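You operate a simulated robot arm through the tools that you are given. There is no shell and no other tool. Be economical: measure what you need, move in short steps, check, and stop when the job is done.

You are at the controls of a simulated robot arm. One attempt, no reset.

TASK
Reset the intercom base's controls and switch its power off.
Fine: blue call off, level to 0, tone to 0, channel 1; power off last.

Only the result counts: the job must be done as asked and must still hold three seconds after the hand-in. Knocking over, shifting, dropping, spilling or breaking anything else fails it.

THE ROBOT
A 7-joint arm with a two-finger parallel gripper, fixed in place. Base frame: the origin is at the foot of the arm, x ahead of it, y to its left, z up. Units: mm, degrees, N and s.
With the tool pointing down near the work surface it reaches from about 240 to 680 mm from the base axis. Its first joint turns from -66.0 to 66.0 degrees. Payload 2.4 kg.
The tool frame sits at the grasp point between the pads (the TCP): z along the fingers, y along the line on which they close. The tips reach 30 mm beyond it. The gripper opens to 94 mm. The fingers are 28 mm wide and 10 mm thick; the gripper's body (50 by 96 mm) begins 55 mm behind the TCP.
Orientation is told as [roll, pitch, yaw] about the base's x, y, z axes, in that order, counted from this pose: with the fingers straight down and closing along the base's y, the tool's x points along the base's -x, its y along +y and its z along -z.

THE INTERFACE
- The arm moves only by the tool servo_tool. Its argument "targets" is a list of rows, each an object of numbers (a shift or turn left out is 0, a gripper value left out holds the last): "ax", "ay", "az": the turn, a rotation vector about the tool's x, y, z in rad; "tx", "ty", "tz": the shift along the tool's x, y, z in mm; "grip": the gripper command, from -1 (fully open) to 1 (shut), values between in proportion. In form: [{"ax": .., "ay": .., "az": .., "tx": .., "ty": .., "tz": .., "grip": ..}, ...]. A call has 1 to 10 rows; each row is the pose to reach, as a shift and turn from the pose commanded when the call began, along the tool's axes at that moment. Rows are played at 5 a second. More than 50 mm and 8.6 degrees between two rows, or a gripper value outside its range, and nothing of the call is played. Where a pose cannot be reached the arm comes as near as it can. A force on the tool above 90 N (or 10 N above the force at the start of the call, whichever is more), or a blocked arm, ends the call early, and 0.2 s more pass. Each finger travels about 153 mm/s and halts on what it meets, pressing with about 35 N; the grip force reading is that of the motor and also rises with nothing between the fingers. The clock runs only during rows and for 0.2 s after the last one: add rows that repeat a pose to give the fingers time. It gives the time, the measured TCP pose, the force on the tool (base axes), the opening and the grip force at its end, in the units of the frame above (readings bear some noise), with the torque about the TCP (base axes, N m) and any sound that the robot's microphone picked up.
- Cameras (640 x 400 px; columns grow to the right, rows downward): "scene" is fixed at [3, 451.5, 1459.1]; the picture's right is [-0.91, -0.41, 0.00], its down [-0.22, 0.48, -0.85] and it looks along [0.35, -0.77, -0.53] (base axes); focal length 317 px, centre (320, 200). "wrist" rides on the gripper at [76, 14, -103] in the tool frame; the picture's right is [-0.18, 0.98, 0.00], its down [-0.75, -0.14, -0.64] and it looks along [-0.63, -0.12, 0.77] (tool axes); focal length 243 px, centre (320, 200). There is no depth. A picture from a camera that has moved, and an enlarged one, comes with that camera's place and axes in the base frame and with its lens. The place of the scene camera against the robot may be out by one fixed shift of up to 25 mm in any direction.
- snapshot(camera): a new picture of that camera. The clock stands still meanwhile.
- inspect(camera, box): a new picture of the part [left, top, right, bottom] of that camera's present view, enlarged. The clock stands still meanwhile.
- finish_job(): hands the job in; it is judged then, once.

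Work in short steps. Places have to be worked out from the pictures, the camera data and where the tool is seen: move nearer, look again, correct. Check each grasp and each placing, and mend what went wrong. You have 120 turns and 68 pictures in all, those below and enlarged ones among them. Open the gripper and draw the arm clear of the work before you hand the job in, unless the task says otherwise; then end with one line.

The tools are called after ">>>" as a command line: name --argument value ..., lists and objects as JSON in quotes. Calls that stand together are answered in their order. servo_tool: Moves the arm, as the interface text tells. Its arguments: {"type":"object","properties":{"targets":{"type":"array","items":{"type":"object","properties":{"ax":{"type":"number"},"ay":{"type":"number"},"az":{"type":"number"},"tx":{"type":"number"},"ty":{"type":"number"},"tz":{"type":"number"},"grip":{"type":"number"}}}}},"required":["targets"]} The other tools are called the same way: snapshot (camera) takes a picture; inspect (camera, box) takes an enlarged picture of a part of a camera's view; finish_job () hands the job in.

At the start:

```text
time: 0.0
tcp_pos: [304.3, -125.9, 1132.5]
ee_rot: [-0.1, 0.0, 0.0]
contact_force: [-0.2, -0.4, 0.3]
ft_torque: [0.01, 0.01, 0.01]
grip_width: 94.0
gripper_force: 0.1
```

scene: 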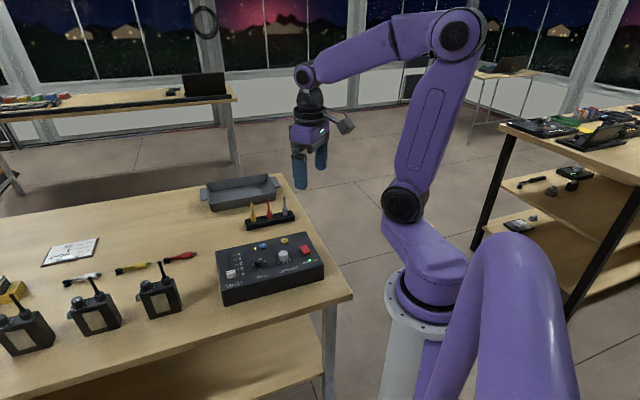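
wrist: 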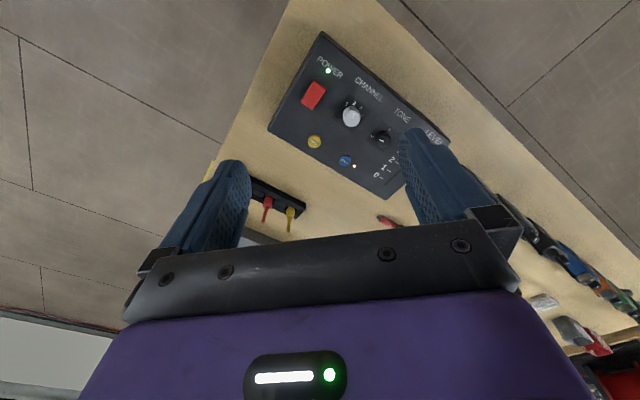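

The intercom base is a dark box with power rocker, channel knob, tone knob, level slider, yellow and blue buttons. I look closer with both cameras.

>>> inspect --camera "scene" --box '[200, 220, 340, 308]'

>>> inspect --camera "wrist" --box '[250, 20, 460, 210]'

```text
4.55 times, centred on (270, 264) of scene
camera zoom: at [3.0, 451.5, 1459.1], right [-0.91, -0.41, 0.0], down [-0.22, 0.48, -0.85], along [0.35, -0.77, -0.53], focal length 1440 px, centre (547, -91)
```

zoom: 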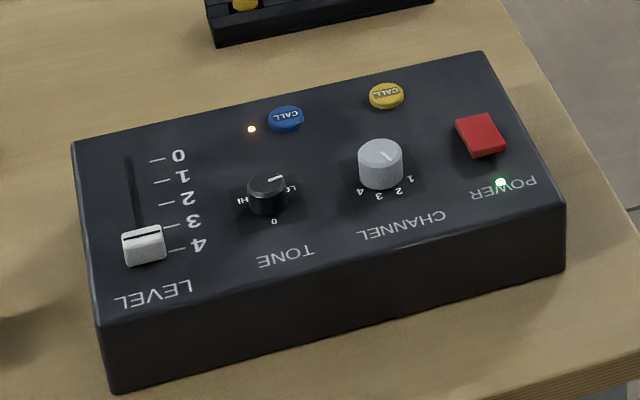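

```text
2.11 times, centred on (355, 115) of wrist
camera zoom: at [229.5, -110.9, 1235.0], right [0.18, 0.98, 0.0], down [0.75, -0.14, 0.64], along [0.63, -0.12, -0.77], focal length 511 px, centre (246, 379)
```

zoom: 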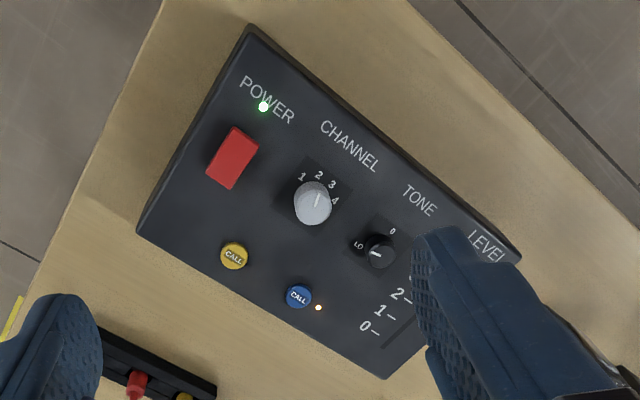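

I move lower and slightly back to get a second wrist view for triangulation.

>>> servo_tool --targets '[{"tx": 20, "ty": -10, "tz": 35}, {"tx": 40, "ty": -20, "tz": 70}, {"tx": 50, "ty": -20, "tz": 100}, {"tx": 50, "ty": -20, "tz": 100}]'

>>> snapshot --camera "wrist"

```text
time: 1.0
tcp_pos: [255.0, -147.2, 1032.3]
ee_rot: [0.1, 0.0, 0.0]
contact_force: [-0.6, -0.3, -0.4]
ft_torque: [0.0, -0.01, -0.01]
grip_width: 93.9
gripper_force: 0.1
```

```text
63 pictures are left
camera wrist: at [179.4, -130.9, 1134.7], right [0.18, 0.98, 0.0], down [0.75, -0.14, 0.64], along [0.63, -0.12, -0.77], focal length 243 px, centre (320, 200)
```

wrist: 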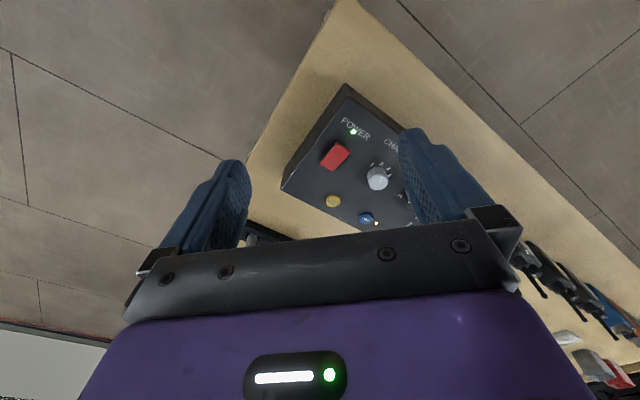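

Red rocker triangulates to about (339,-142,855). I move above the panel so the wrist camera sees it more closely.

>>> servo_tool --targets '[{"tx": -37, "ty": 13, "tz": 5}, {"tx": -74, "ty": 26, "tz": 30}, {"tx": -111, "ty": 39, "tz": 56}, {"tx": -147, "ty": 53, "tz": 72}, {"tx": -147, "ty": 53, "tz": 72}]'

>>> snapshot --camera "wrist"

```text
time: 2.2
tcp_pos: [402.8, -93.1, 959.1]
ee_rot: [0.0, 0.1, 0.1]
contact_force: [-0.2, 0.4, 0.4]
ft_torque: [0.02, -0.01, -0.01]
grip_width: 94.2
gripper_force: 0.0
```

```text
62 pictures are left
camera wrist: at [326.9, -78.2, 1062.7], right [0.18, 0.98, 0.0], down [0.75, -0.14, 0.64], along [0.63, -0.12, -0.77], focal length 243 px, centre (320, 200)
```

wrist: 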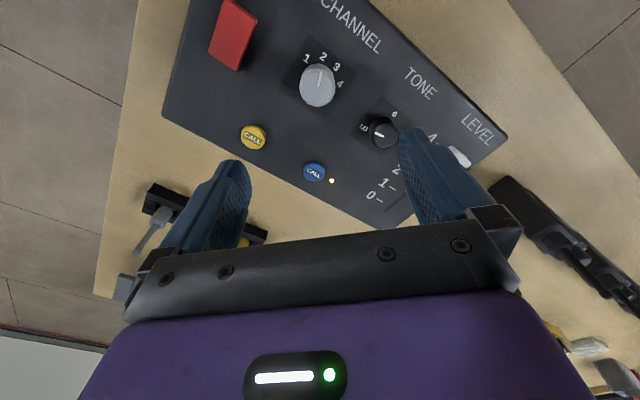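

A good view; I enlarge it to measure all controls.

>>> inspect --camera "wrist" --box '[290, 30, 490, 230]'

>>> inspect --camera "wrist" --box '[180, 0, 380, 200]'

```text
2.00 times, centred on (390, 130) of wrist
camera zoom: at [326.9, -78.2, 1062.7], right [0.18, 0.98, 0.0], down [0.75, -0.14, 0.64], along [0.63, -0.12, -0.77], focal length 485 px, centre (180, 340)
```

zoom: 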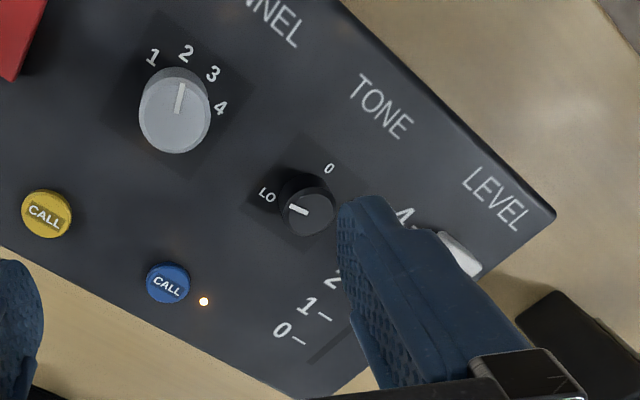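

```text
2.00 times, centred on (280, 100) of wrist
camera zoom: at [326.9, -78.2, 1062.7], right [0.18, 0.98, 0.0], down [0.75, -0.14, 0.64], along [0.63, -0.12, -0.77], focal length 485 px, centre (400, 400)
```

zoom: 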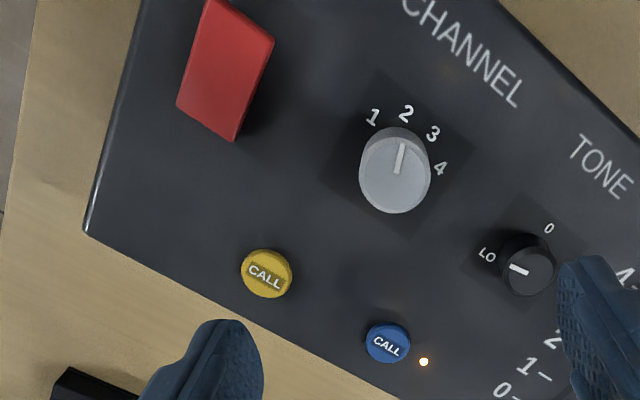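

All controls located: blue ≈(459,-110,857), channel ≈(381,-91,867), tone ≈(428,-40), slider ≈(460,26). The panel is yawed about 45°. I turn the tool to match, close the fingers and hover over the blue button.

>>> servo_tool --targets '[{"az": 0.13, "tx": -10, "ty": -3, "tz": 5, "grip": 1}, {"az": 0.26, "tx": -20, "ty": -6, "tz": 10}, {"az": 0.39, "tx": -30, "ty": -9, "tz": 15}, {"az": 0.52, "tx": -40, "ty": -12, "tz": 20}, {"az": 0.65, "tx": -50, "ty": -15, "tz": 25}, {"az": 0.78, "tx": -56, "ty": -17, "tz": 29}, {"az": 0.79, "tx": -56, "ty": -17, "tz": 29}, {"az": 0.79, "tx": -56, "ty": -17, "tz": 29}]'

>>> snapshot --camera "wrist"

```text
time: 4.0
tcp_pos: [458.5, -109.9, 930.2]
ee_rot: [0.1, 0.0, -45.3]
contact_force: [0.3, 1.0, 0.0]
ft_torque: [0.02, 0.01, 0.0]
grip_width: 0.0
gripper_force: 33.0
```

```text
59 pictures are left
camera wrist: at [415.3, -44.9, 1034.0], right [0.83, 0.56, 0.0], down [0.43, -0.64, 0.64], along [0.36, -0.53, -0.77], focal length 243 px, centre (320, 200)
```

wrist: 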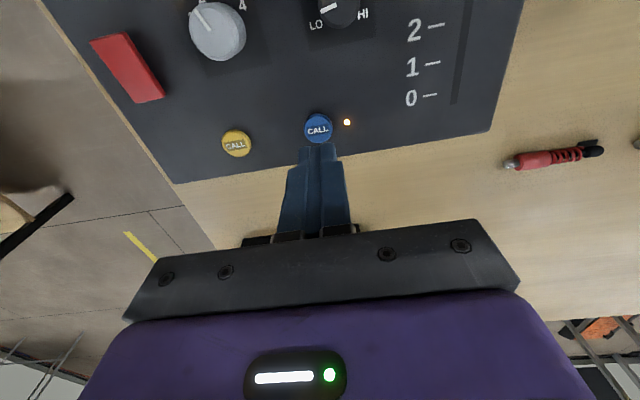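

Aligned over the blue button (measured (457,-108.5)). I descend until just above it.

>>> servo_tool --targets '[{"tz": 20}, {"tz": 36}, {"tz": 41}, {"tz": 42}]'

>>> inspect --camera "wrist" --box '[220, 30, 420, 230]'

```text
time: 5.0
tcp_pos: [458.5, -109.3, 887.8]
ee_rot: [0.0, 0.0, -45.2]
contact_force: [-3.5, -0.1, 6.8]
ft_torque: [0.04, 0.13, 0.02]
grip_width: 0.0
gripper_force: 33.0
heard: click
```

```text
2.00 times, centred on (320, 130) of wrist
camera zoom: at [415.1, -45.1, 991.9], right [0.83, 0.56, 0.0], down [0.43, -0.63, 0.64], along [0.36, -0.53, -0.77], focal length 485 px, centre (320, 340)
```

zoom: 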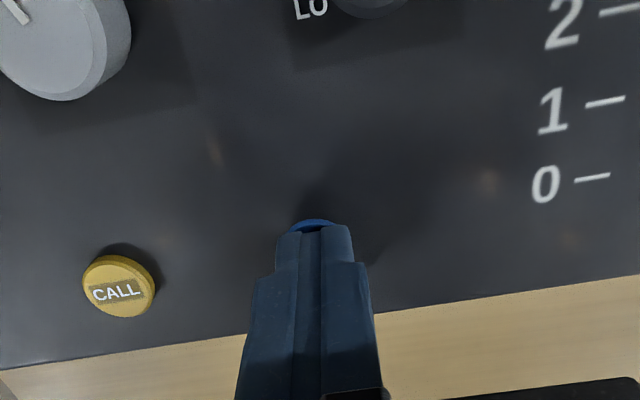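

A click was heard. I raise and check the LED.

>>> servo_tool --targets '[{"tz": -35}, {"tz": -70}, {"tx": 15, "ty": 15, "tz": -80}, {"tx": 30, "ty": 30, "tz": -80, "grip": -0.3}, {"tx": 30, "ty": 30, "tz": -80}]'

>>> snapshot --camera "wrist"

```text
time: 6.2
tcp_pos: [458.0, -67.3, 968.6]
ee_rot: [0.0, 0.0, -45.4]
contact_force: [-0.1, 0.2, 0.2]
ft_torque: [-0.01, 0.0, 0.02]
grip_width: 60.9
gripper_force: 0.1
```

```text
57 pictures are left
camera wrist: at [415.5, -2.3, 1071.1], right [0.83, 0.56, 0.0], down [0.43, -0.63, 0.64], along [0.36, -0.53, -0.77], focal length 243 px, centre (320, 200)
```

wrist: 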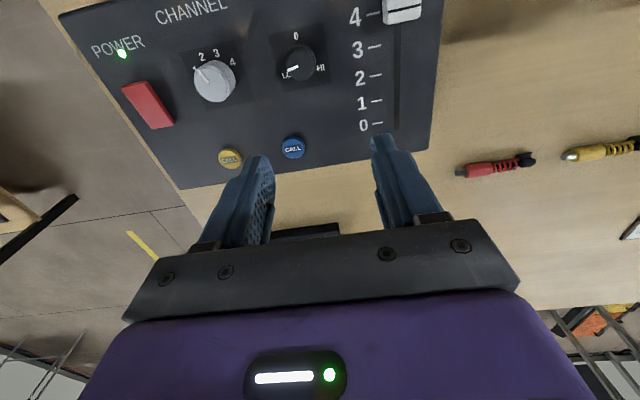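

Blue LED is off. Slider cap measured at ≈(465,22); 4→0 travel is ≈81 mm along (0.716,-0.698). I hover above the cap.

>>> servo_tool --targets '[{"tx": 20, "ty": 22}, {"tx": 40, "ty": 45}, {"tx": 59.1, "ty": 67.7, "tz": 10, "az": -0.02}, {"tx": 59.1, "ty": 67.7, "tz": 40, "az": -0.02}, {"tx": 59.1, "ty": 67.7, "tz": 40, "az": -0.02}]'

>>> snapshot --camera "wrist"

```text
time: 7.4
tcp_pos: [464.4, 22.3, 928.5]
ee_rot: [0.0, 0.0, -44.1]
contact_force: [-1.2, -0.5, -0.1]
ft_torque: [0.01, 0.01, 0.0]
grip_width: 61.4
gripper_force: 0.1
```

```text
56 pictures are left
camera wrist: at [420.6, 86.8, 1031.0], right [0.82, 0.58, 0.0], down [0.44, -0.63, 0.64], along [0.37, -0.52, -0.77], focal length 243 px, centre (320, 200)
```

wrist: 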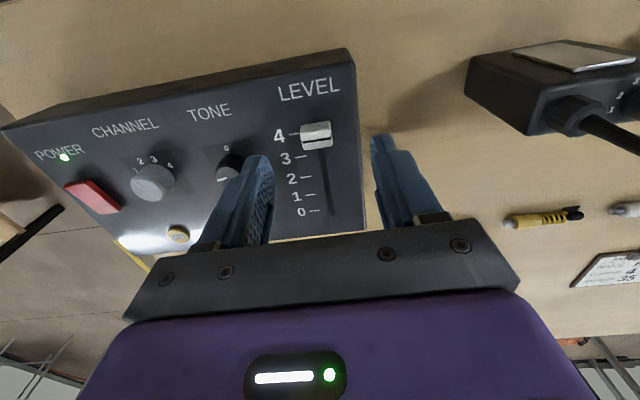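

Cap centre ≈(461,25), 4 mm further along the tool x. I descend around it and close gently.

>>> servo_tool --targets '[{"tx": 4, "tz": 20}, {"tx": 4, "tz": 34}, {"tx": 4, "tz": 37}, {"tx": 4, "tz": 37, "grip": 1}, {"tx": 4, "tz": 37}, {"tx": 4, "tz": 37}]'

>>> inspect --camera "wrist" --box '[200, 50, 440, 250]'

```text
time: 8.8
tcp_pos: [460.5, 24.5, 892.3]
ee_rot: [-0.1, 0.1, -44.3]
contact_force: [-8.8, -10.4, 1.4]
ft_torque: [-0.54, -0.16, -0.59]
grip_width: 21.8
gripper_force: 45.0
```

```text
2.00 times, centred on (320, 150) of wrist
camera zoom: at [417.1, 88.1, 994.6], right [0.82, 0.58, 0.0], down [0.44, -0.63, 0.64], along [0.37, -0.53, -0.77], focal length 485 px, centre (320, 300)
```

zoom: 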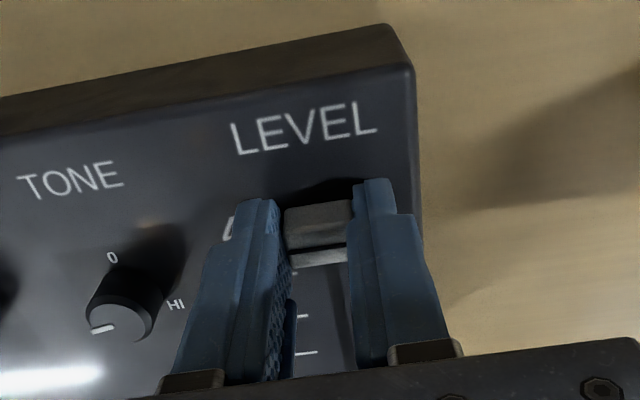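

Cap gripped (21.8 mm). A side load says I'm slightly off to +y of tool; I correct 1 mm while dragging toward 0.

>>> servo_tool --targets '[{"ty": -0.7}, {"tx": -8, "ty": -1}, {"tx": -16, "ty": -1}, {"tx": -24, "ty": -1}, {"tx": -32, "ty": -1}, {"tx": -40, "ty": -1}]'

>>> inspect --camera "wrist" --box '[200, 50, 440, 250]'

```text
time: 10.2
tcp_pos: [489.3, -4.6, 891.9]
ee_rot: [-0.1, 0.1, -44.1]
contact_force: [-12.1, -10.8, -6.6]
ft_torque: [0.15, 0.59, -0.44]
grip_width: 21.5
gripper_force: 45.1
```

```text
2.00 times, centred on (320, 150) of wrist
camera zoom: at [445.1, 59.5, 994.6], right [0.82, 0.58, 0.0], down [0.44, -0.63, 0.64], along [0.37, -0.52, -0.77], focal length 485 px, centre (320, 300)
```

zoom: 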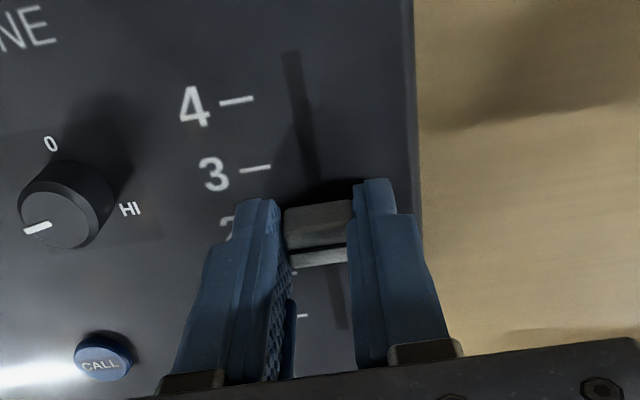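

The slider is at 2 with the same side load. I continue 41 mm more with a small sideways correction.

>>> servo_tool --targets '[{"tx": -8, "ty": -1}, {"tx": -16, "ty": -1.5}, {"tx": -24, "ty": -1.8}, {"tx": -32, "ty": -2}, {"tx": -38, "ty": -2.2}, {"tx": -41, "ty": -2.2}, {"tx": -41, "ty": -2.2}]'

>>> inspect --camera "wrist" --box '[200, 50, 440, 250]'

```text
time: 11.8
tcp_pos: [515.9, -33.9, 892.6]
ee_rot: [-0.1, 0.0, -44.0]
contact_force: [-5.4, 1.5, -27.6]
ft_torque: [-0.44, -0.36, -0.46]
grip_width: 21.7
gripper_force: 44.8
```

```text
2.00 times, centred on (320, 150) of wrist
camera zoom: at [473.3, 31.1, 994.7], right [0.82, 0.58, 0.0], down [0.45, -0.63, 0.64], along [0.37, -0.52, -0.77], focal length 485 px, centre (320, 300)
```

zoom: 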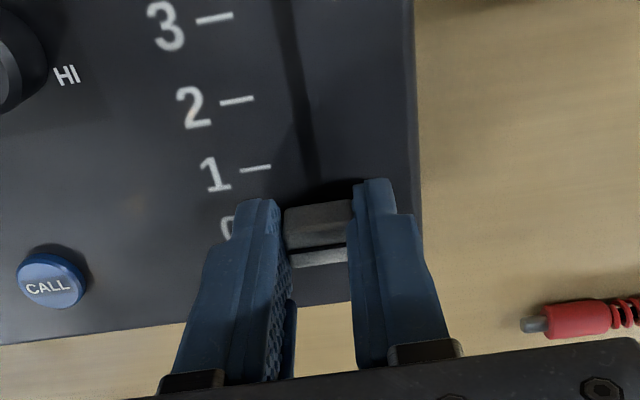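

Side load is gone, with some vertical pull. I release and rise to see where the cap sits.

>>> servo_tool --targets '[{"grip": -0.3}, {"grip": -0.3}, {"tz": -30}, {"tx": 20, "tz": -60}, {"tx": 20, "tz": -60}]'

>>> snapshot --camera "wrist"

>>> inspect --camera "wrist" --box '[220, 30, 420, 180]'

```text
time: 13.0
tcp_pos: [504.6, -19.7, 952.5]
ee_rot: [0.0, -0.2, -44.1]
contact_force: [0.0, 0.4, -0.5]
ft_torque: [0.03, 0.01, -0.03]
grip_width: 61.4
gripper_force: 0.0
```

```text
52 pictures are left
camera wrist: at [459.7, 44.7, 1055.5], right [0.82, 0.58, 0.0], down [0.44, -0.63, 0.64], along [0.37, -0.52, -0.77], focal length 243 px, centre (320, 200)
```

wrist: 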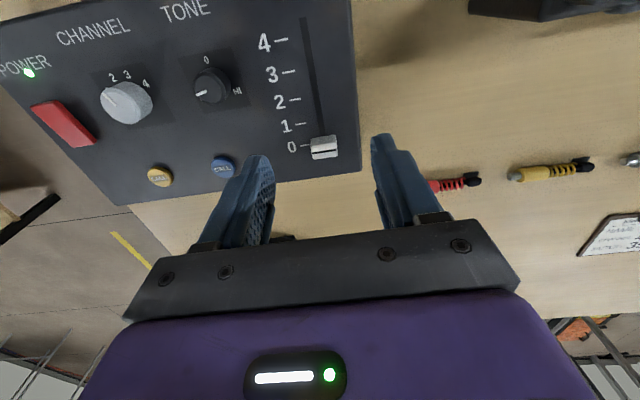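

```text
2.67 times, centred on (320, 105) of wrist
camera zoom: at [459.7, 44.7, 1055.5], right [0.82, 0.58, 0.0], down [0.44, -0.63, 0.64], along [0.37, -0.52, -0.77], focal length 647 px, centre (320, 453)
```

zoom: 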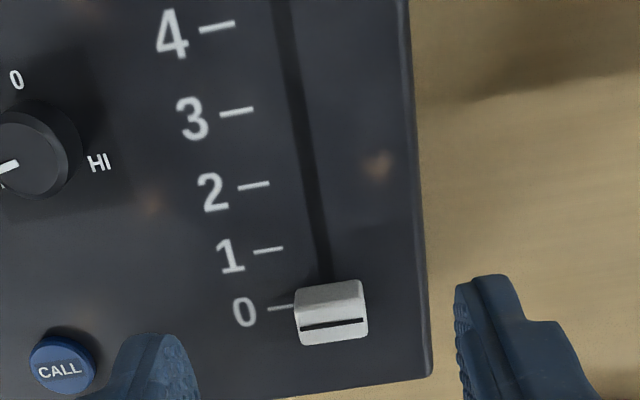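

Apparent offset of the index line could be parallax. I move so the camera looks almost straight down at the cap.

>>> servo_tool --targets '[{"tx": -35, "ty": 5}, {"tx": -70, "ty": 10}, {"tx": -70, "ty": 10}]'

>>> inspect --camera "wrist" --box '[220, 0, 380, 120]'

```text
time: 13.8
tcp_pos: [561.9, -60.7, 954.0]
ee_rot: [0.0, 0.0, -44.1]
contact_force: [0.0, -0.9, 0.1]
ft_torque: [-0.04, -0.01, -0.04]
grip_width: 61.0
gripper_force: 0.0
```

```text
3.33 times, centred on (300, 60) of wrist
camera zoom: at [517.2, 3.1, 1055.1], right [0.82, 0.58, 0.0], down [0.44, -0.63, 0.64], along [0.37, -0.52, -0.77], focal length 809 px, centre (387, 667)
```

zoom: 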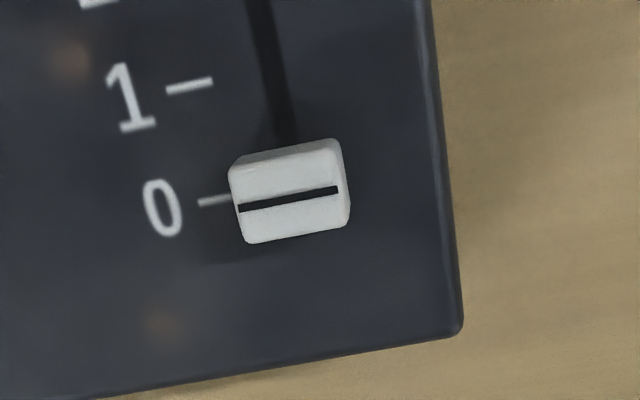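

Nearly at 0; I move 25 mm further for a near-nadir view to quantify the residual.

>>> servo_tool --targets '[{"tx": -25}, {"tx": -25}]'

>>> inspect --camera "wrist" --box '[220, 0, 380, 100]'

```text
time: 14.4
tcp_pos: [578.0, -79.3, 952.7]
ee_rot: [-0.1, 0.0, -44.2]
contact_force: [0.4, 0.5, -0.7]
ft_torque: [-0.03, 0.02, -0.02]
grip_width: 61.1
gripper_force: 0.1
```

```text
4.00 times, centred on (300, 50) of wrist
camera zoom: at [534.8, -14.8, 1054.9], right [0.82, 0.58, 0.0], down [0.44, -0.63, 0.64], along [0.37, -0.52, -0.77], focal length 970 px, centre (400, 800)
```

zoom: 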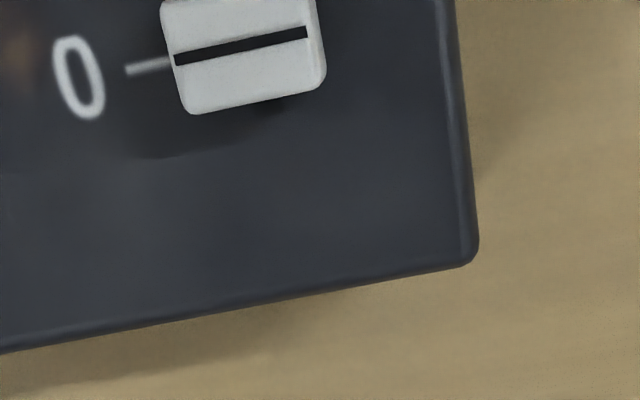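

The index line aligns exactly with the 0 tick: level done. Next I look down at the tone and channel knobs.

>>> servo_tool --targets '[{"tx": 28, "ty": -31}, {"tx": 56, "ty": -62}, {"tx": 83.5, "ty": -92.7}, {"tx": 83.5, "ty": -92.7}]'

>>> inspect --camera "wrist" --box '[140, 0, 380, 150]'

```text
time: 15.4
tcp_pos: [452.6, -86.7, 951.8]
ee_rot: [0.0, 0.0, -44.1]
contact_force: [0.1, -0.1, -0.3]
ft_torque: [0.04, -0.01, 0.03]
grip_width: 61.1
gripper_force: 0.1
```

```text
2.67 times, centred on (260, 75) of wrist
camera zoom: at [408.6, -23.6, 1054.8], right [0.82, 0.58, 0.0], down [0.44, -0.63, 0.64], along [0.37, -0.52, -0.77], focal length 647 px, centre (480, 533)
```

zoom: 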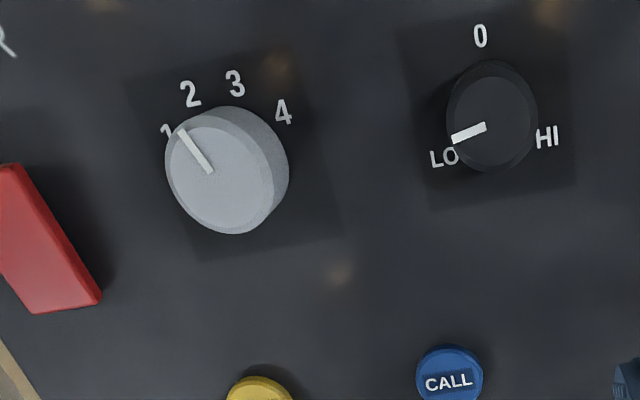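

Tone points ≈100° left of 0 (toward LO), so it needs ~100° clockwise; channel is at about 2 and needs ~30° CCW. I hover over the tone knob (≈(426,-41)) with yaw turned back near 0 to leave rotation room.

>>> servo_tool --targets '[{"az": -0.14, "tx": 10, "ty": 3}, {"az": -0.28, "tx": 20, "ty": 6}, {"az": -0.42, "tx": 30, "ty": 9}, {"az": -0.56, "tx": 40, "ty": 12}, {"az": -0.7, "tx": 50.9, "ty": 14.3, "tz": 10}, {"az": -0.7, "tx": 50.9, "ty": 14.3, "tz": 22}, {"az": -0.7, "tx": 50.9, "ty": 14.3, "tz": 22}]'

>>> snapshot --camera "wrist"

```text
time: 17.0
tcp_pos: [428.0, -41.7, 929.8]
ee_rot: [0.0, 0.0, -3.8]
contact_force: [0.0, -0.2, -0.1]
ft_torque: [0.04, 0.01, 0.01]
grip_width: 61.2
gripper_force: 0.0
```

```text
47 pictures are left
camera wrist: at [352.6, -21.4, 1032.8], right [0.25, 0.97, 0.0], down [0.74, -0.19, 0.64], along [0.62, -0.16, -0.77], focal length 243 px, centre (320, 200)
```

wrist: 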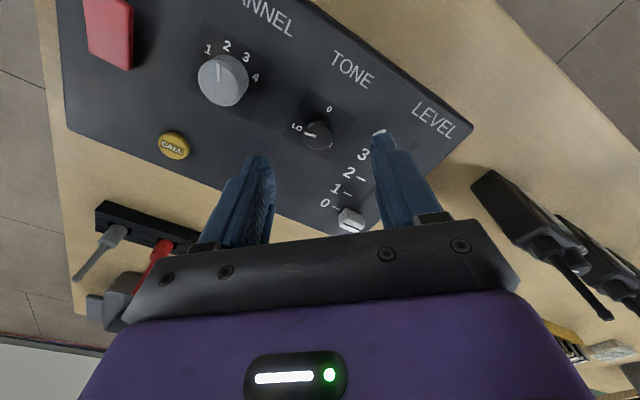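

Knob centre confirmed at (426.3,-41.2). I descend around it and close.

>>> servo_tool --targets '[{"tx": 0.8, "tz": 20}, {"tx": 0.8, "tz": 34}, {"tx": 0.8, "tz": 40}, {"tx": 0.8, "tz": 40, "grip": 1}, {"tx": 0.8, "tz": 40}, {"tx": 0.8, "tz": 40}]'

>>> inspect --camera "wrist" --box '[220, 50, 420, 200]'

```text
time: 18.4
tcp_pos: [427.6, -40.9, 890.3]
ee_rot: [0.0, 0.1, -4.2]
contact_force: [-2.7, -16.2, -1.7]
ft_torque: [-0.39, -0.3, 0.08]
grip_width: 21.3
gripper_force: 45.3
```

```text
2.67 times, centred on (320, 125) of wrist
camera zoom: at [352.6, -21.9, 993.4], right [0.25, 0.97, 0.0], down [0.74, -0.19, 0.64], along [0.62, -0.16, -0.77], focal length 647 px, centre (320, 400)
```

zoom: 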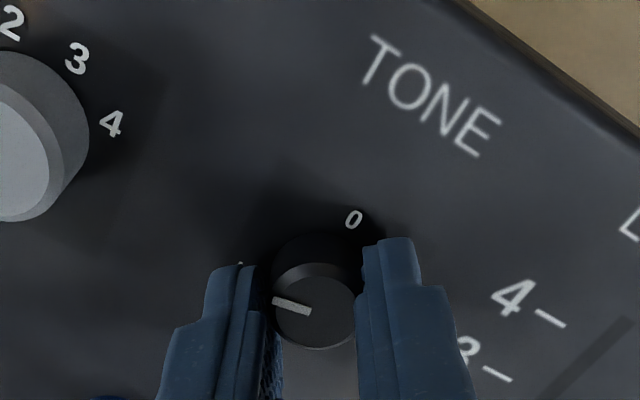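

Gripped (21.3 mm). I centre by 0.8 mm and turn clockwise.

>>> servo_tool --targets '[{"ty": -0.8}, {"ty": -0.8, "az": 0.13}, {"ty": -0.8, "az": 0.26}, {"ty": -0.8, "az": 0.39}, {"ty": -0.8, "az": 0.52}, {"ty": -0.8, "az": 0.65}, {"ty": -0.8, "az": 0.78}, {"ty": -0.8, "az": 0.91}, {"ty": -0.8, "az": 1.04}, {"ty": -0.8, "az": 1.17}]'

>>> inspect --camera "wrist" --box '[220, 50, 420, 200]'

```text
time: 20.6
tcp_pos: [425.6, -44.6, 890.3]
ee_rot: [-0.1, 0.2, -71.5]
contact_force: [-18.9, -27.6, 30.6]
ft_torque: [-0.64, 0.42, 0.1]
grip_width: 21.4
gripper_force: 45.0
```

```text
2.67 times, centred on (320, 125) of wrist
camera zoom: at [415.1, 33.0, 993.2], right [0.99, 0.14, 0.0], down [0.11, -0.76, 0.64], along [0.09, -0.64, -0.77], focal length 647 px, centre (320, 400)
```

zoom: 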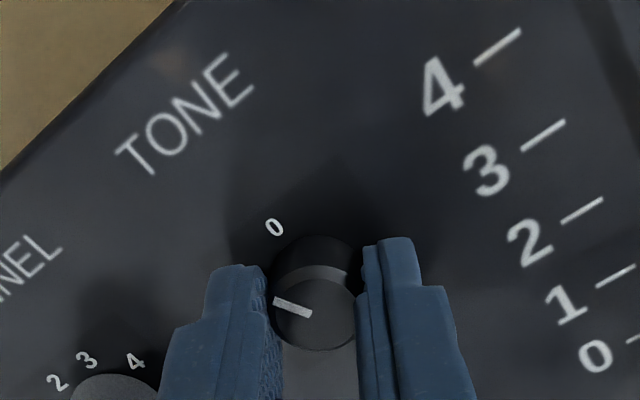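

The knob turns with the fingers, but readings hint the box may have moved ~4 mm. I check with the scene camera.

>>> inspect --camera "scene" --box '[200, 220, 340, 308]'

```text
4.55 times, centred on (270, 264) of scene
camera zoom: at [2.0, 450.9, 1459.3], right [-0.91, -0.41, 0.0], down [-0.22, 0.48, -0.85], along [0.35, -0.77, -0.53], focal length 1440 px, centre (547, -91)
```

zoom: 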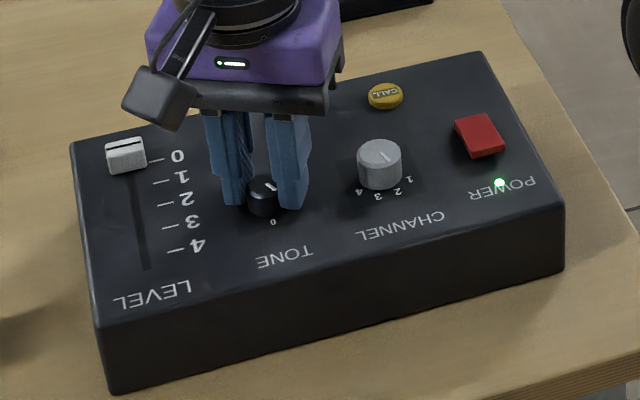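

The box is unmoved (corners at identical pixels), so only compliance. About 30° remain; I relieve side load and finish the turn.

>>> servo_tool --targets '[{"tx": -1, "ty": -1.2, "tz": -0.7}, {"tx": -1, "ty": -1.2, "tz": -0.7, "az": 0.13}, {"tx": -1, "ty": -1.2, "tz": -0.7, "az": 0.26}, {"tx": -1, "ty": -1.2, "tz": -0.7, "az": 0.39}, {"tx": -1, "ty": -1.2, "tz": -0.7, "az": 0.52}, {"tx": -1, "ty": -1.2, "tz": -0.7, "az": 0.53}]'

>>> inspect --camera "wrist" --box '[220, 50, 420, 200]'

```text
time: 22.0
tcp_pos: [424.7, -43.3, 891.1]
ee_rot: [-0.4, 0.0, -101.7]
contact_force: [-22.2, -20.9, -5.9]
ft_torque: [-0.28, 0.0, 0.05]
grip_width: 21.4
gripper_force: 45.2
```

```text
2.67 times, centred on (320, 125) of wrist
camera zoom: at [454.3, 28.0, 993.0], right [0.93, -0.38, -0.01], down [-0.29, -0.71, 0.64], along [-0.25, -0.59, -0.77], focal length 647 px, centre (320, 400)
```

zoom: 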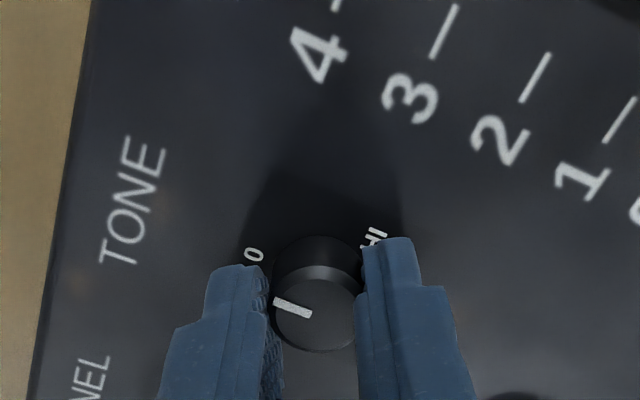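

I release, lift, and go back to the near-nadir view to check the tone.

>>> servo_tool --targets '[{"grip": -0.3}, {"grip": -0.3}, {"tz": -30}, {"tz": -60, "az": -0.14}, {"tx": -10, "ty": 10, "tz": -61, "az": -0.28}, {"tx": -20, "ty": 20, "tz": -61, "az": -0.42}, {"tx": -30, "ty": 30, "tz": -61, "az": -0.56}, {"tx": -37, "ty": 36.6, "tz": -61, "az": -0.7}, {"tx": -37, "ty": 36.6, "tz": -61, "az": -0.84}, {"tx": -37, "ty": 36.6, "tz": -61, "az": -0.98}]'

>>> inspect --camera "wrist" --box '[140, 0, 380, 150]'

```text
time: 24.2
tcp_pos: [454.8, -88.3, 950.5]
ee_rot: [0.0, 0.0, -45.0]
contact_force: [-0.3, -0.1, -0.2]
ft_torque: [0.02, -0.01, 0.01]
grip_width: 61.0
gripper_force: 0.1
```

```text
2.67 times, centred on (260, 75) of wrist
camera zoom: at [411.1, -22.2, 1054.5], right [0.83, 0.56, 0.0], down [0.43, -0.63, 0.64], along [0.36, -0.53, -0.77], focal length 647 px, centre (480, 533)
```

zoom: 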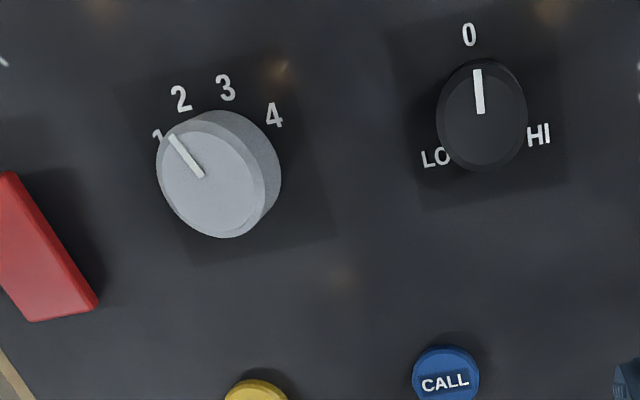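

Tone points close to 0, perhaps a few degrees past. I zoom to measure.

>>> inspect --camera "wrist" --box '[280, 0, 360, 80]'

>>> inspect --camera "wrist" --box '[180, 10, 260, 90]'

```text
5.00 times, centred on (320, 40) of wrist
camera zoom: at [411.1, -22.2, 1054.5], right [0.83, 0.56, 0.0], down [0.43, -0.63, 0.64], along [0.36, -0.53, -0.77], focal length 1213 px, centre (320, 1000)
```

zoom: 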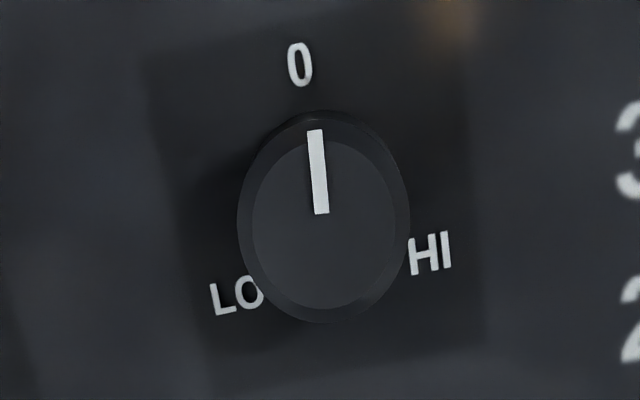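

```text
5.00 times, centred on (220, 50) of wrist
camera zoom: at [411.1, -22.2, 1054.5], right [0.83, 0.56, 0.0], down [0.43, -0.63, 0.64], along [0.36, -0.53, -0.77], focal length 1213 px, centre (820, 950)
```

zoom: 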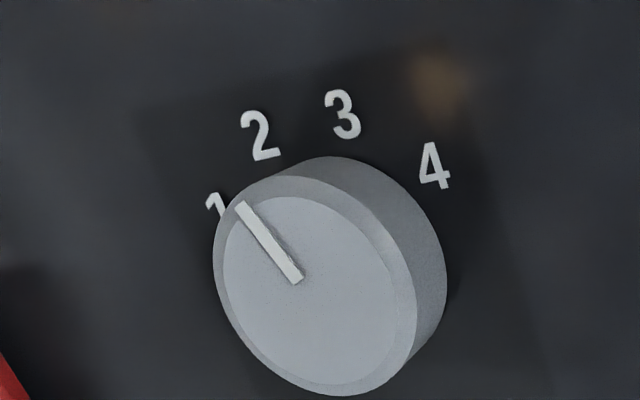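

Measured: tone is ~7° past 0 toward HI; channel at 2 (−18°), marks about 36° apart. I regrasp the tone knob to correct it.

>>> servo_tool --targets '[{"tx": 27, "ty": 5}, {"tx": 53.5, "ty": 10.6, "tz": 5}, {"tx": 53.5, "ty": 10.6, "tz": 30}, {"tx": 53.5, "ty": 10.6, "tz": 52}, {"tx": 53.5, "ty": 10.6, "tz": 59}, {"tx": 53.5, "ty": 10.6, "tz": 59, "grip": 1}, {"tx": 53.5, "ty": 10.6, "tz": 59}, {"tx": 53.5, "ty": 10.6, "tz": 59}]'

>>> inspect --camera "wrist" --box '[220, 50, 420, 200]'

```text
time: 26.0
tcp_pos: [424.0, -42.8, 891.8]
ee_rot: [-0.1, 0.1, -45.2]
contact_force: [-3.8, -2.9, -4.8]
ft_torque: [-0.07, -0.28, -0.01]
grip_width: 21.3
gripper_force: 44.8
```

```text
2.67 times, centred on (320, 125) of wrist
camera zoom: at [380.9, 23.2, 995.7], right [0.83, 0.56, 0.0], down [0.43, -0.63, 0.64], along [0.36, -0.53, -0.77], focal length 647 px, centre (320, 400)
```

zoom: 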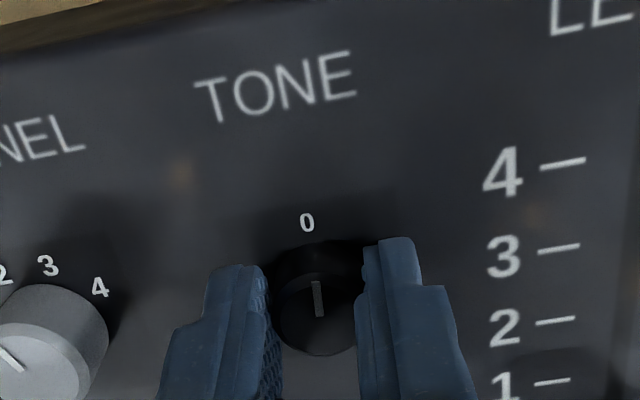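

Well centred. I turn 7° CCW, release, and look again.

>>> servo_tool --targets '[{"az": -0.06}, {"az": -0.122}, {"az": -0.122}, {"az": -0.122, "grip": -0.3}, {"az": -0.122}, {"az": -0.122, "tz": -30}, {"tz": -59, "az": -0.06}, {"tx": -27, "ty": -5, "tz": -59}, {"tx": -53.5, "ty": -10.6, "tz": -59}, {"tx": -53.5, "ty": -10.6, "tz": -59}]'

>>> inspect --camera "wrist" --box '[280, 0, 360, 80]'

```text
time: 28.2
tcp_pos: [454.9, -87.4, 952.4]
ee_rot: [-0.1, -0.1, -45.3]
contact_force: [-0.5, 0.1, -0.1]
ft_torque: [-0.01, 0.0, -0.03]
grip_width: 61.1
gripper_force: 0.1
```

```text
5.00 times, centred on (320, 40) of wrist
camera zoom: at [411.6, -22.2, 1055.0], right [0.83, 0.56, 0.0], down [0.43, -0.63, 0.64], along [0.36, -0.53, -0.77], focal length 1213 px, centre (320, 1000)
```

zoom: 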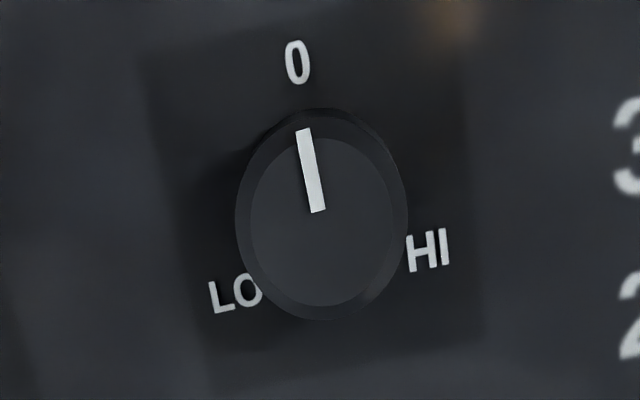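

Tone aligned with 0. Now I hover over the channel knob.

>>> servo_tool --targets '[{"tx": 26, "ty": -29}, {"tx": 51.9, "ty": -58.4}, {"tx": 51.9, "ty": -58.4, "tz": 20}, {"tx": 51.9, "ty": -58.4, "tz": 20}]'

>>> inspect --camera "wrist" --box '[220, 50, 420, 200]'

```text
time: 29.2
tcp_pos: [375.0, -92.6, 933.4]
ee_rot: [0.0, 0.0, -45.3]
contact_force: [-0.7, -0.3, -0.1]
ft_torque: [0.02, 0.03, 0.02]
grip_width: 60.9
gripper_force: 0.0
```

```text
2.67 times, centred on (320, 125) of wrist
camera zoom: at [332.5, -26.4, 1035.1], right [0.83, 0.56, 0.0], down [0.43, -0.63, 0.64], along [0.36, -0.53, -0.77], focal length 647 px, centre (320, 400)
```

zoom: 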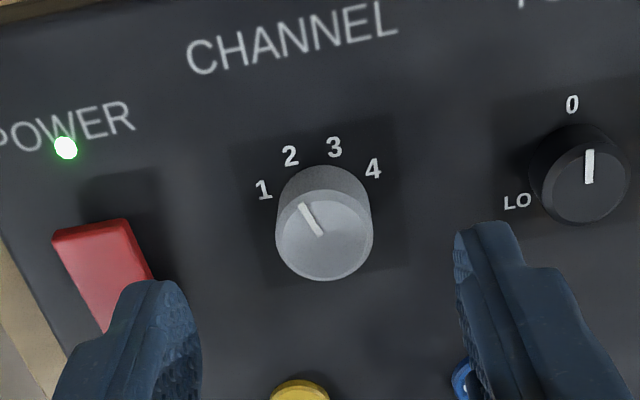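

Knob centre ≈(377,-90). I shift 3 mm, descend and close.

>>> servo_tool --targets '[{"ty": 3, "tz": 15}, {"ty": 3, "tz": 32}, {"ty": 3, "tz": 42}, {"ty": 3, "tz": 42, "grip": 1}, {"ty": 3, "tz": 42}, {"ty": 3, "tz": 42}]'

>>> inspect --camera "wrist" --box '[220, 50, 420, 200]'

```text
time: 30.6
tcp_pos: [377.5, -90.9, 889.7]
ee_rot: [-0.1, 0.2, -45.4]
contact_force: [-21.1, -29.7, -1.7]
ft_torque: [-0.87, 0.16, 0.04]
grip_width: 25.1
gripper_force: 44.9
```

```text
2.67 times, centred on (320, 125) of wrist
camera zoom: at [334.4, -25.8, 992.2], right [0.83, 0.56, 0.0], down [0.43, -0.64, 0.64], along [0.36, -0.53, -0.77], focal length 647 px, centre (320, 400)
```

zoom: 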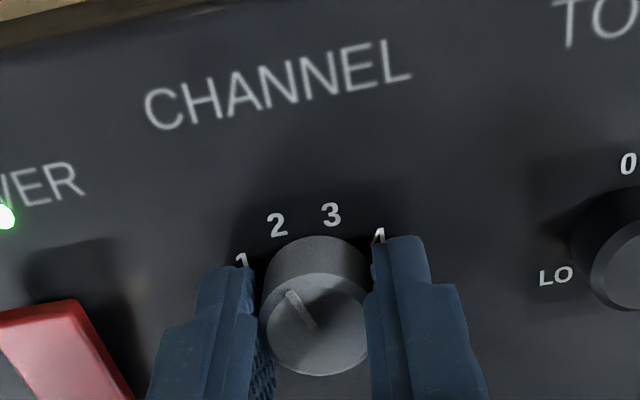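

Side load of ~36 N: my 3 mm shift was not needed, so I undo ~2.3 mm and then turn ~37° CCW.

>>> servo_tool --targets '[{"ty": -1.2}, {"ty": -2.3}, {"ty": -2.3, "az": -0.13}, {"ty": -2.3, "az": -0.26}, {"ty": -2.3, "az": -0.39}, {"ty": -2.3, "az": -0.52}, {"ty": -2.3, "az": -0.64}, {"ty": -2.3, "az": -0.64}]'

>>> inspect --camera "wrist" --box '[220, 50, 420, 200]'

```text
time: 32.4
tcp_pos: [376.1, -89.9, 889.9]
ee_rot: [0.0, 0.0, -8.3]
contact_force: [-6.5, -9.4, -34.5]
ft_torque: [-0.14, 0.46, 0.02]
grip_width: 25.2
gripper_force: 45.1
```

```text
2.67 times, centred on (320, 125) of wrist
camera zoom: at [304.3, -64.4, 992.6], right [0.33, 0.95, 0.0], down [0.73, -0.25, 0.64], along [0.61, -0.21, -0.77], focal length 647 px, centre (320, 400)
```

zoom: 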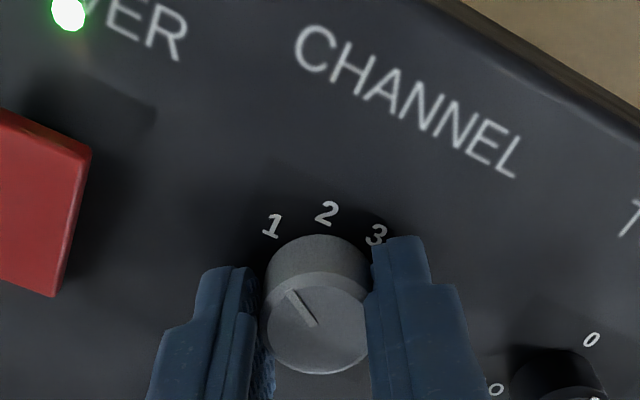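

I release, lift and view from near nadir.

>>> servo_tool --targets '[{"grip": 0.2}, {"grip": 0.2}, {"tz": -30}, {"tz": -60, "az": 0.13}, {"tx": -12, "ty": -14, "tz": -61, "az": 0.26}, {"tx": -24, "ty": -28, "tz": -61, "az": 0.39}, {"tx": -36.5, "ty": -42.2, "tz": -61, "az": 0.52}, {"tx": -36.5, "ty": -42.2, "tz": -61, "az": 0.64}, {"tx": -36.5, "ty": -42.2, "tz": -61, "az": 0.64}]'

>>> inspect --camera "wrist" --box '[280, 0, 360, 80]'

>>> inspect --camera "wrist" --box '[180, 0, 460, 175]'

```text
time: 34.4
tcp_pos: [406.2, -138.2, 952.2]
ee_rot: [0.0, -0.1, -45.4]
contact_force: [-0.7, -0.8, -0.6]
ft_torque: [0.0, -0.02, 0.02]
grip_width: 37.5
gripper_force: 0.0
```

```text
5.00 times, centred on (320, 40) of wrist
camera zoom: at [363.8, -72.8, 1053.6], right [0.83, 0.56, 0.0], down [0.43, -0.64, 0.64], along [0.36, -0.53, -0.77], focal length 1213 px, centre (320, 1000)
```

zoom: 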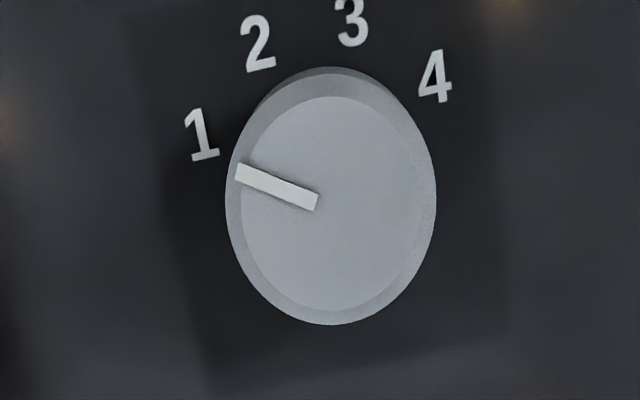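

```text
2.29 times, centred on (320, 88) of wrist
camera zoom: at [363.8, -72.8, 1053.6], right [0.83, 0.56, 0.0], down [0.43, -0.64, 0.64], along [0.36, -0.53, -0.77], focal length 555 px, centre (320, 457)
```

zoom: 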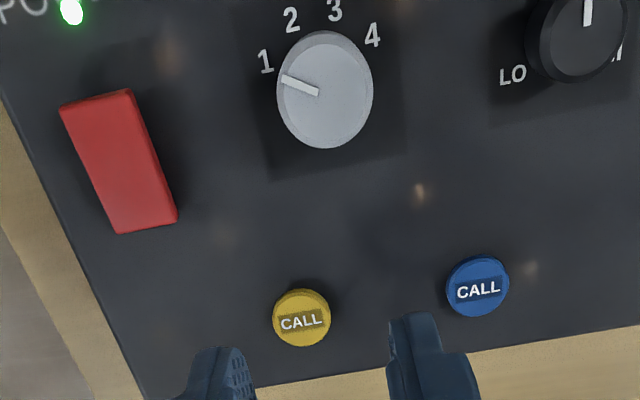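

Channel pointer is on 1 (−60°, matching label). Now I look at the power rocker's tilt.

>>> inspect --camera "wrist" --box '[190, 20, 270, 110]'

>>> inspect --camera "scene" --box '[285, 232, 330, 268]'

```text
4.44 times, centred on (230, 65) of wrist
camera zoom: at [363.8, -72.8, 1053.6], right [0.83, 0.56, 0.0], down [0.43, -0.64, 0.64], along [0.36, -0.53, -0.77], focal length 1078 px, centre (720, 800)
```

zoom: 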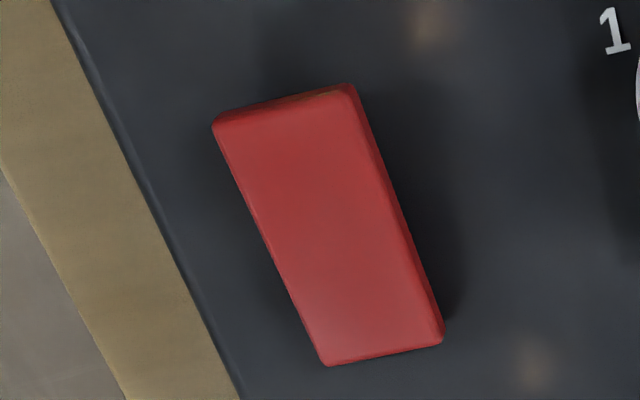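

```text
11.11 times, centred on (308, 250) of scene
camera zoom: at [3.0, 451.5, 1459.1], right [-0.91, -0.41, 0.0], down [-0.22, 0.48, -0.85], along [0.35, -0.77, -0.53], focal length 3520 px, centre (459, -356)
```

zoom: 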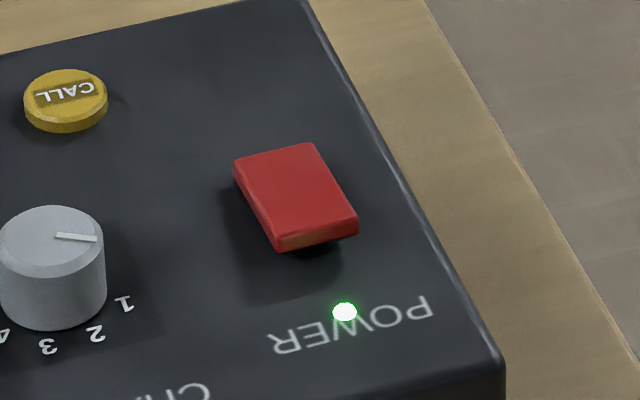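

The label-side end of the rocker is raised (shadow beneath); the button-side end is down. I'll press the label end at ≈(324,-127). I move above it with closed fingers.

>>> servo_tool --targets '[{"tx": 22, "ty": -17, "grip": 1}, {"tx": 44, "ty": -34}, {"tx": 66.4, "ty": -50.7}, {"tx": 66.4, "ty": -50.7, "tz": 30}, {"tx": 66.4, "ty": -50.7, "tz": 30}]'

>>> inspect --camera "wrist" --box '[220, 50, 420, 200]'

>>> inspect --camera "scene" --box '[200, 210, 340, 298]'

```text
time: 35.6
tcp_pos: [323.4, -126.3, 920.9]
ee_rot: [0.0, 0.0, -45.2]
contact_force: [-0.6, 0.3, 0.5]
ft_torque: [0.03, 0.01, 0.0]
grip_width: 0.0
gripper_force: 32.4
```

```text
2.67 times, centred on (320, 125) of wrist
camera zoom: at [280.9, -61.4, 1023.5], right [0.83, 0.56, 0.0], down [0.43, -0.63, 0.64], along [0.36, -0.53, -0.77], focal length 647 px, centre (320, 400)
```

zoom: 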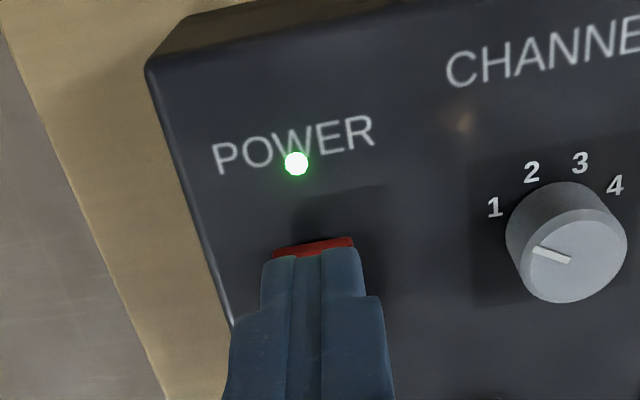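

```text
4.55 times, centred on (270, 254) of scene
camera zoom: at [3.0, 451.5, 1459.1], right [-0.91, -0.41, 0.0], down [-0.22, 0.48, -0.85], along [0.35, -0.77, -0.53], focal length 1440 px, centre (547, -46)
```

zoom: 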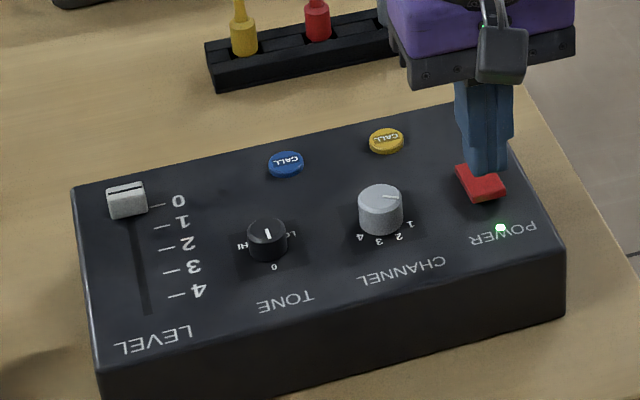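

Position confirmed: rocker end at (323.5,-127.7), fingers above it. I press down in small steps.

>>> servo_tool --targets '[{"tz": 15}, {"tz": 22}, {"tz": 25}, {"tz": 27}, {"tz": 29}, {"tz": 29}]'

>>> inspect --camera "wrist" --box '[220, 50, 420, 200]'

```text
time: 36.6
tcp_pos: [323.4, -127.0, 897.3]
ee_rot: [0.0, -0.3, -45.1]
contact_force: [-7.4, 3.1, 28.6]
ft_torque: [-0.19, -0.08, -0.05]
grip_width: 0.1
gripper_force: 33.0
heard: click
stopped in row 5: the force on the tool passed its limit at 104 N (the readings are from after the stop); the commanded pose is now the measured one
```

```text
2.67 times, centred on (320, 125) of wrist
camera zoom: at [280.7, -61.0, 998.8], right [0.83, 0.56, 0.0], down [0.43, -0.63, 0.64], along [0.36, -0.53, -0.76], focal length 647 px, centre (320, 400)
```

zoom: 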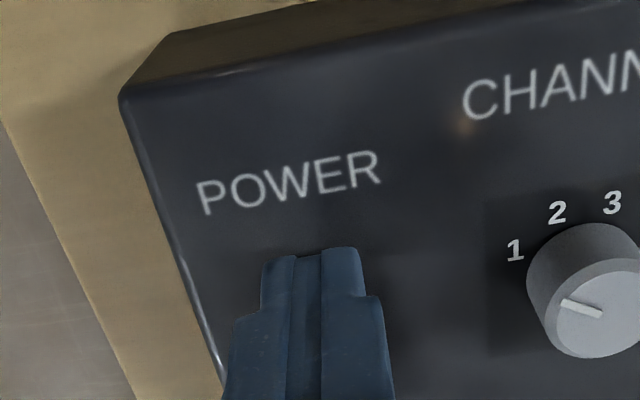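

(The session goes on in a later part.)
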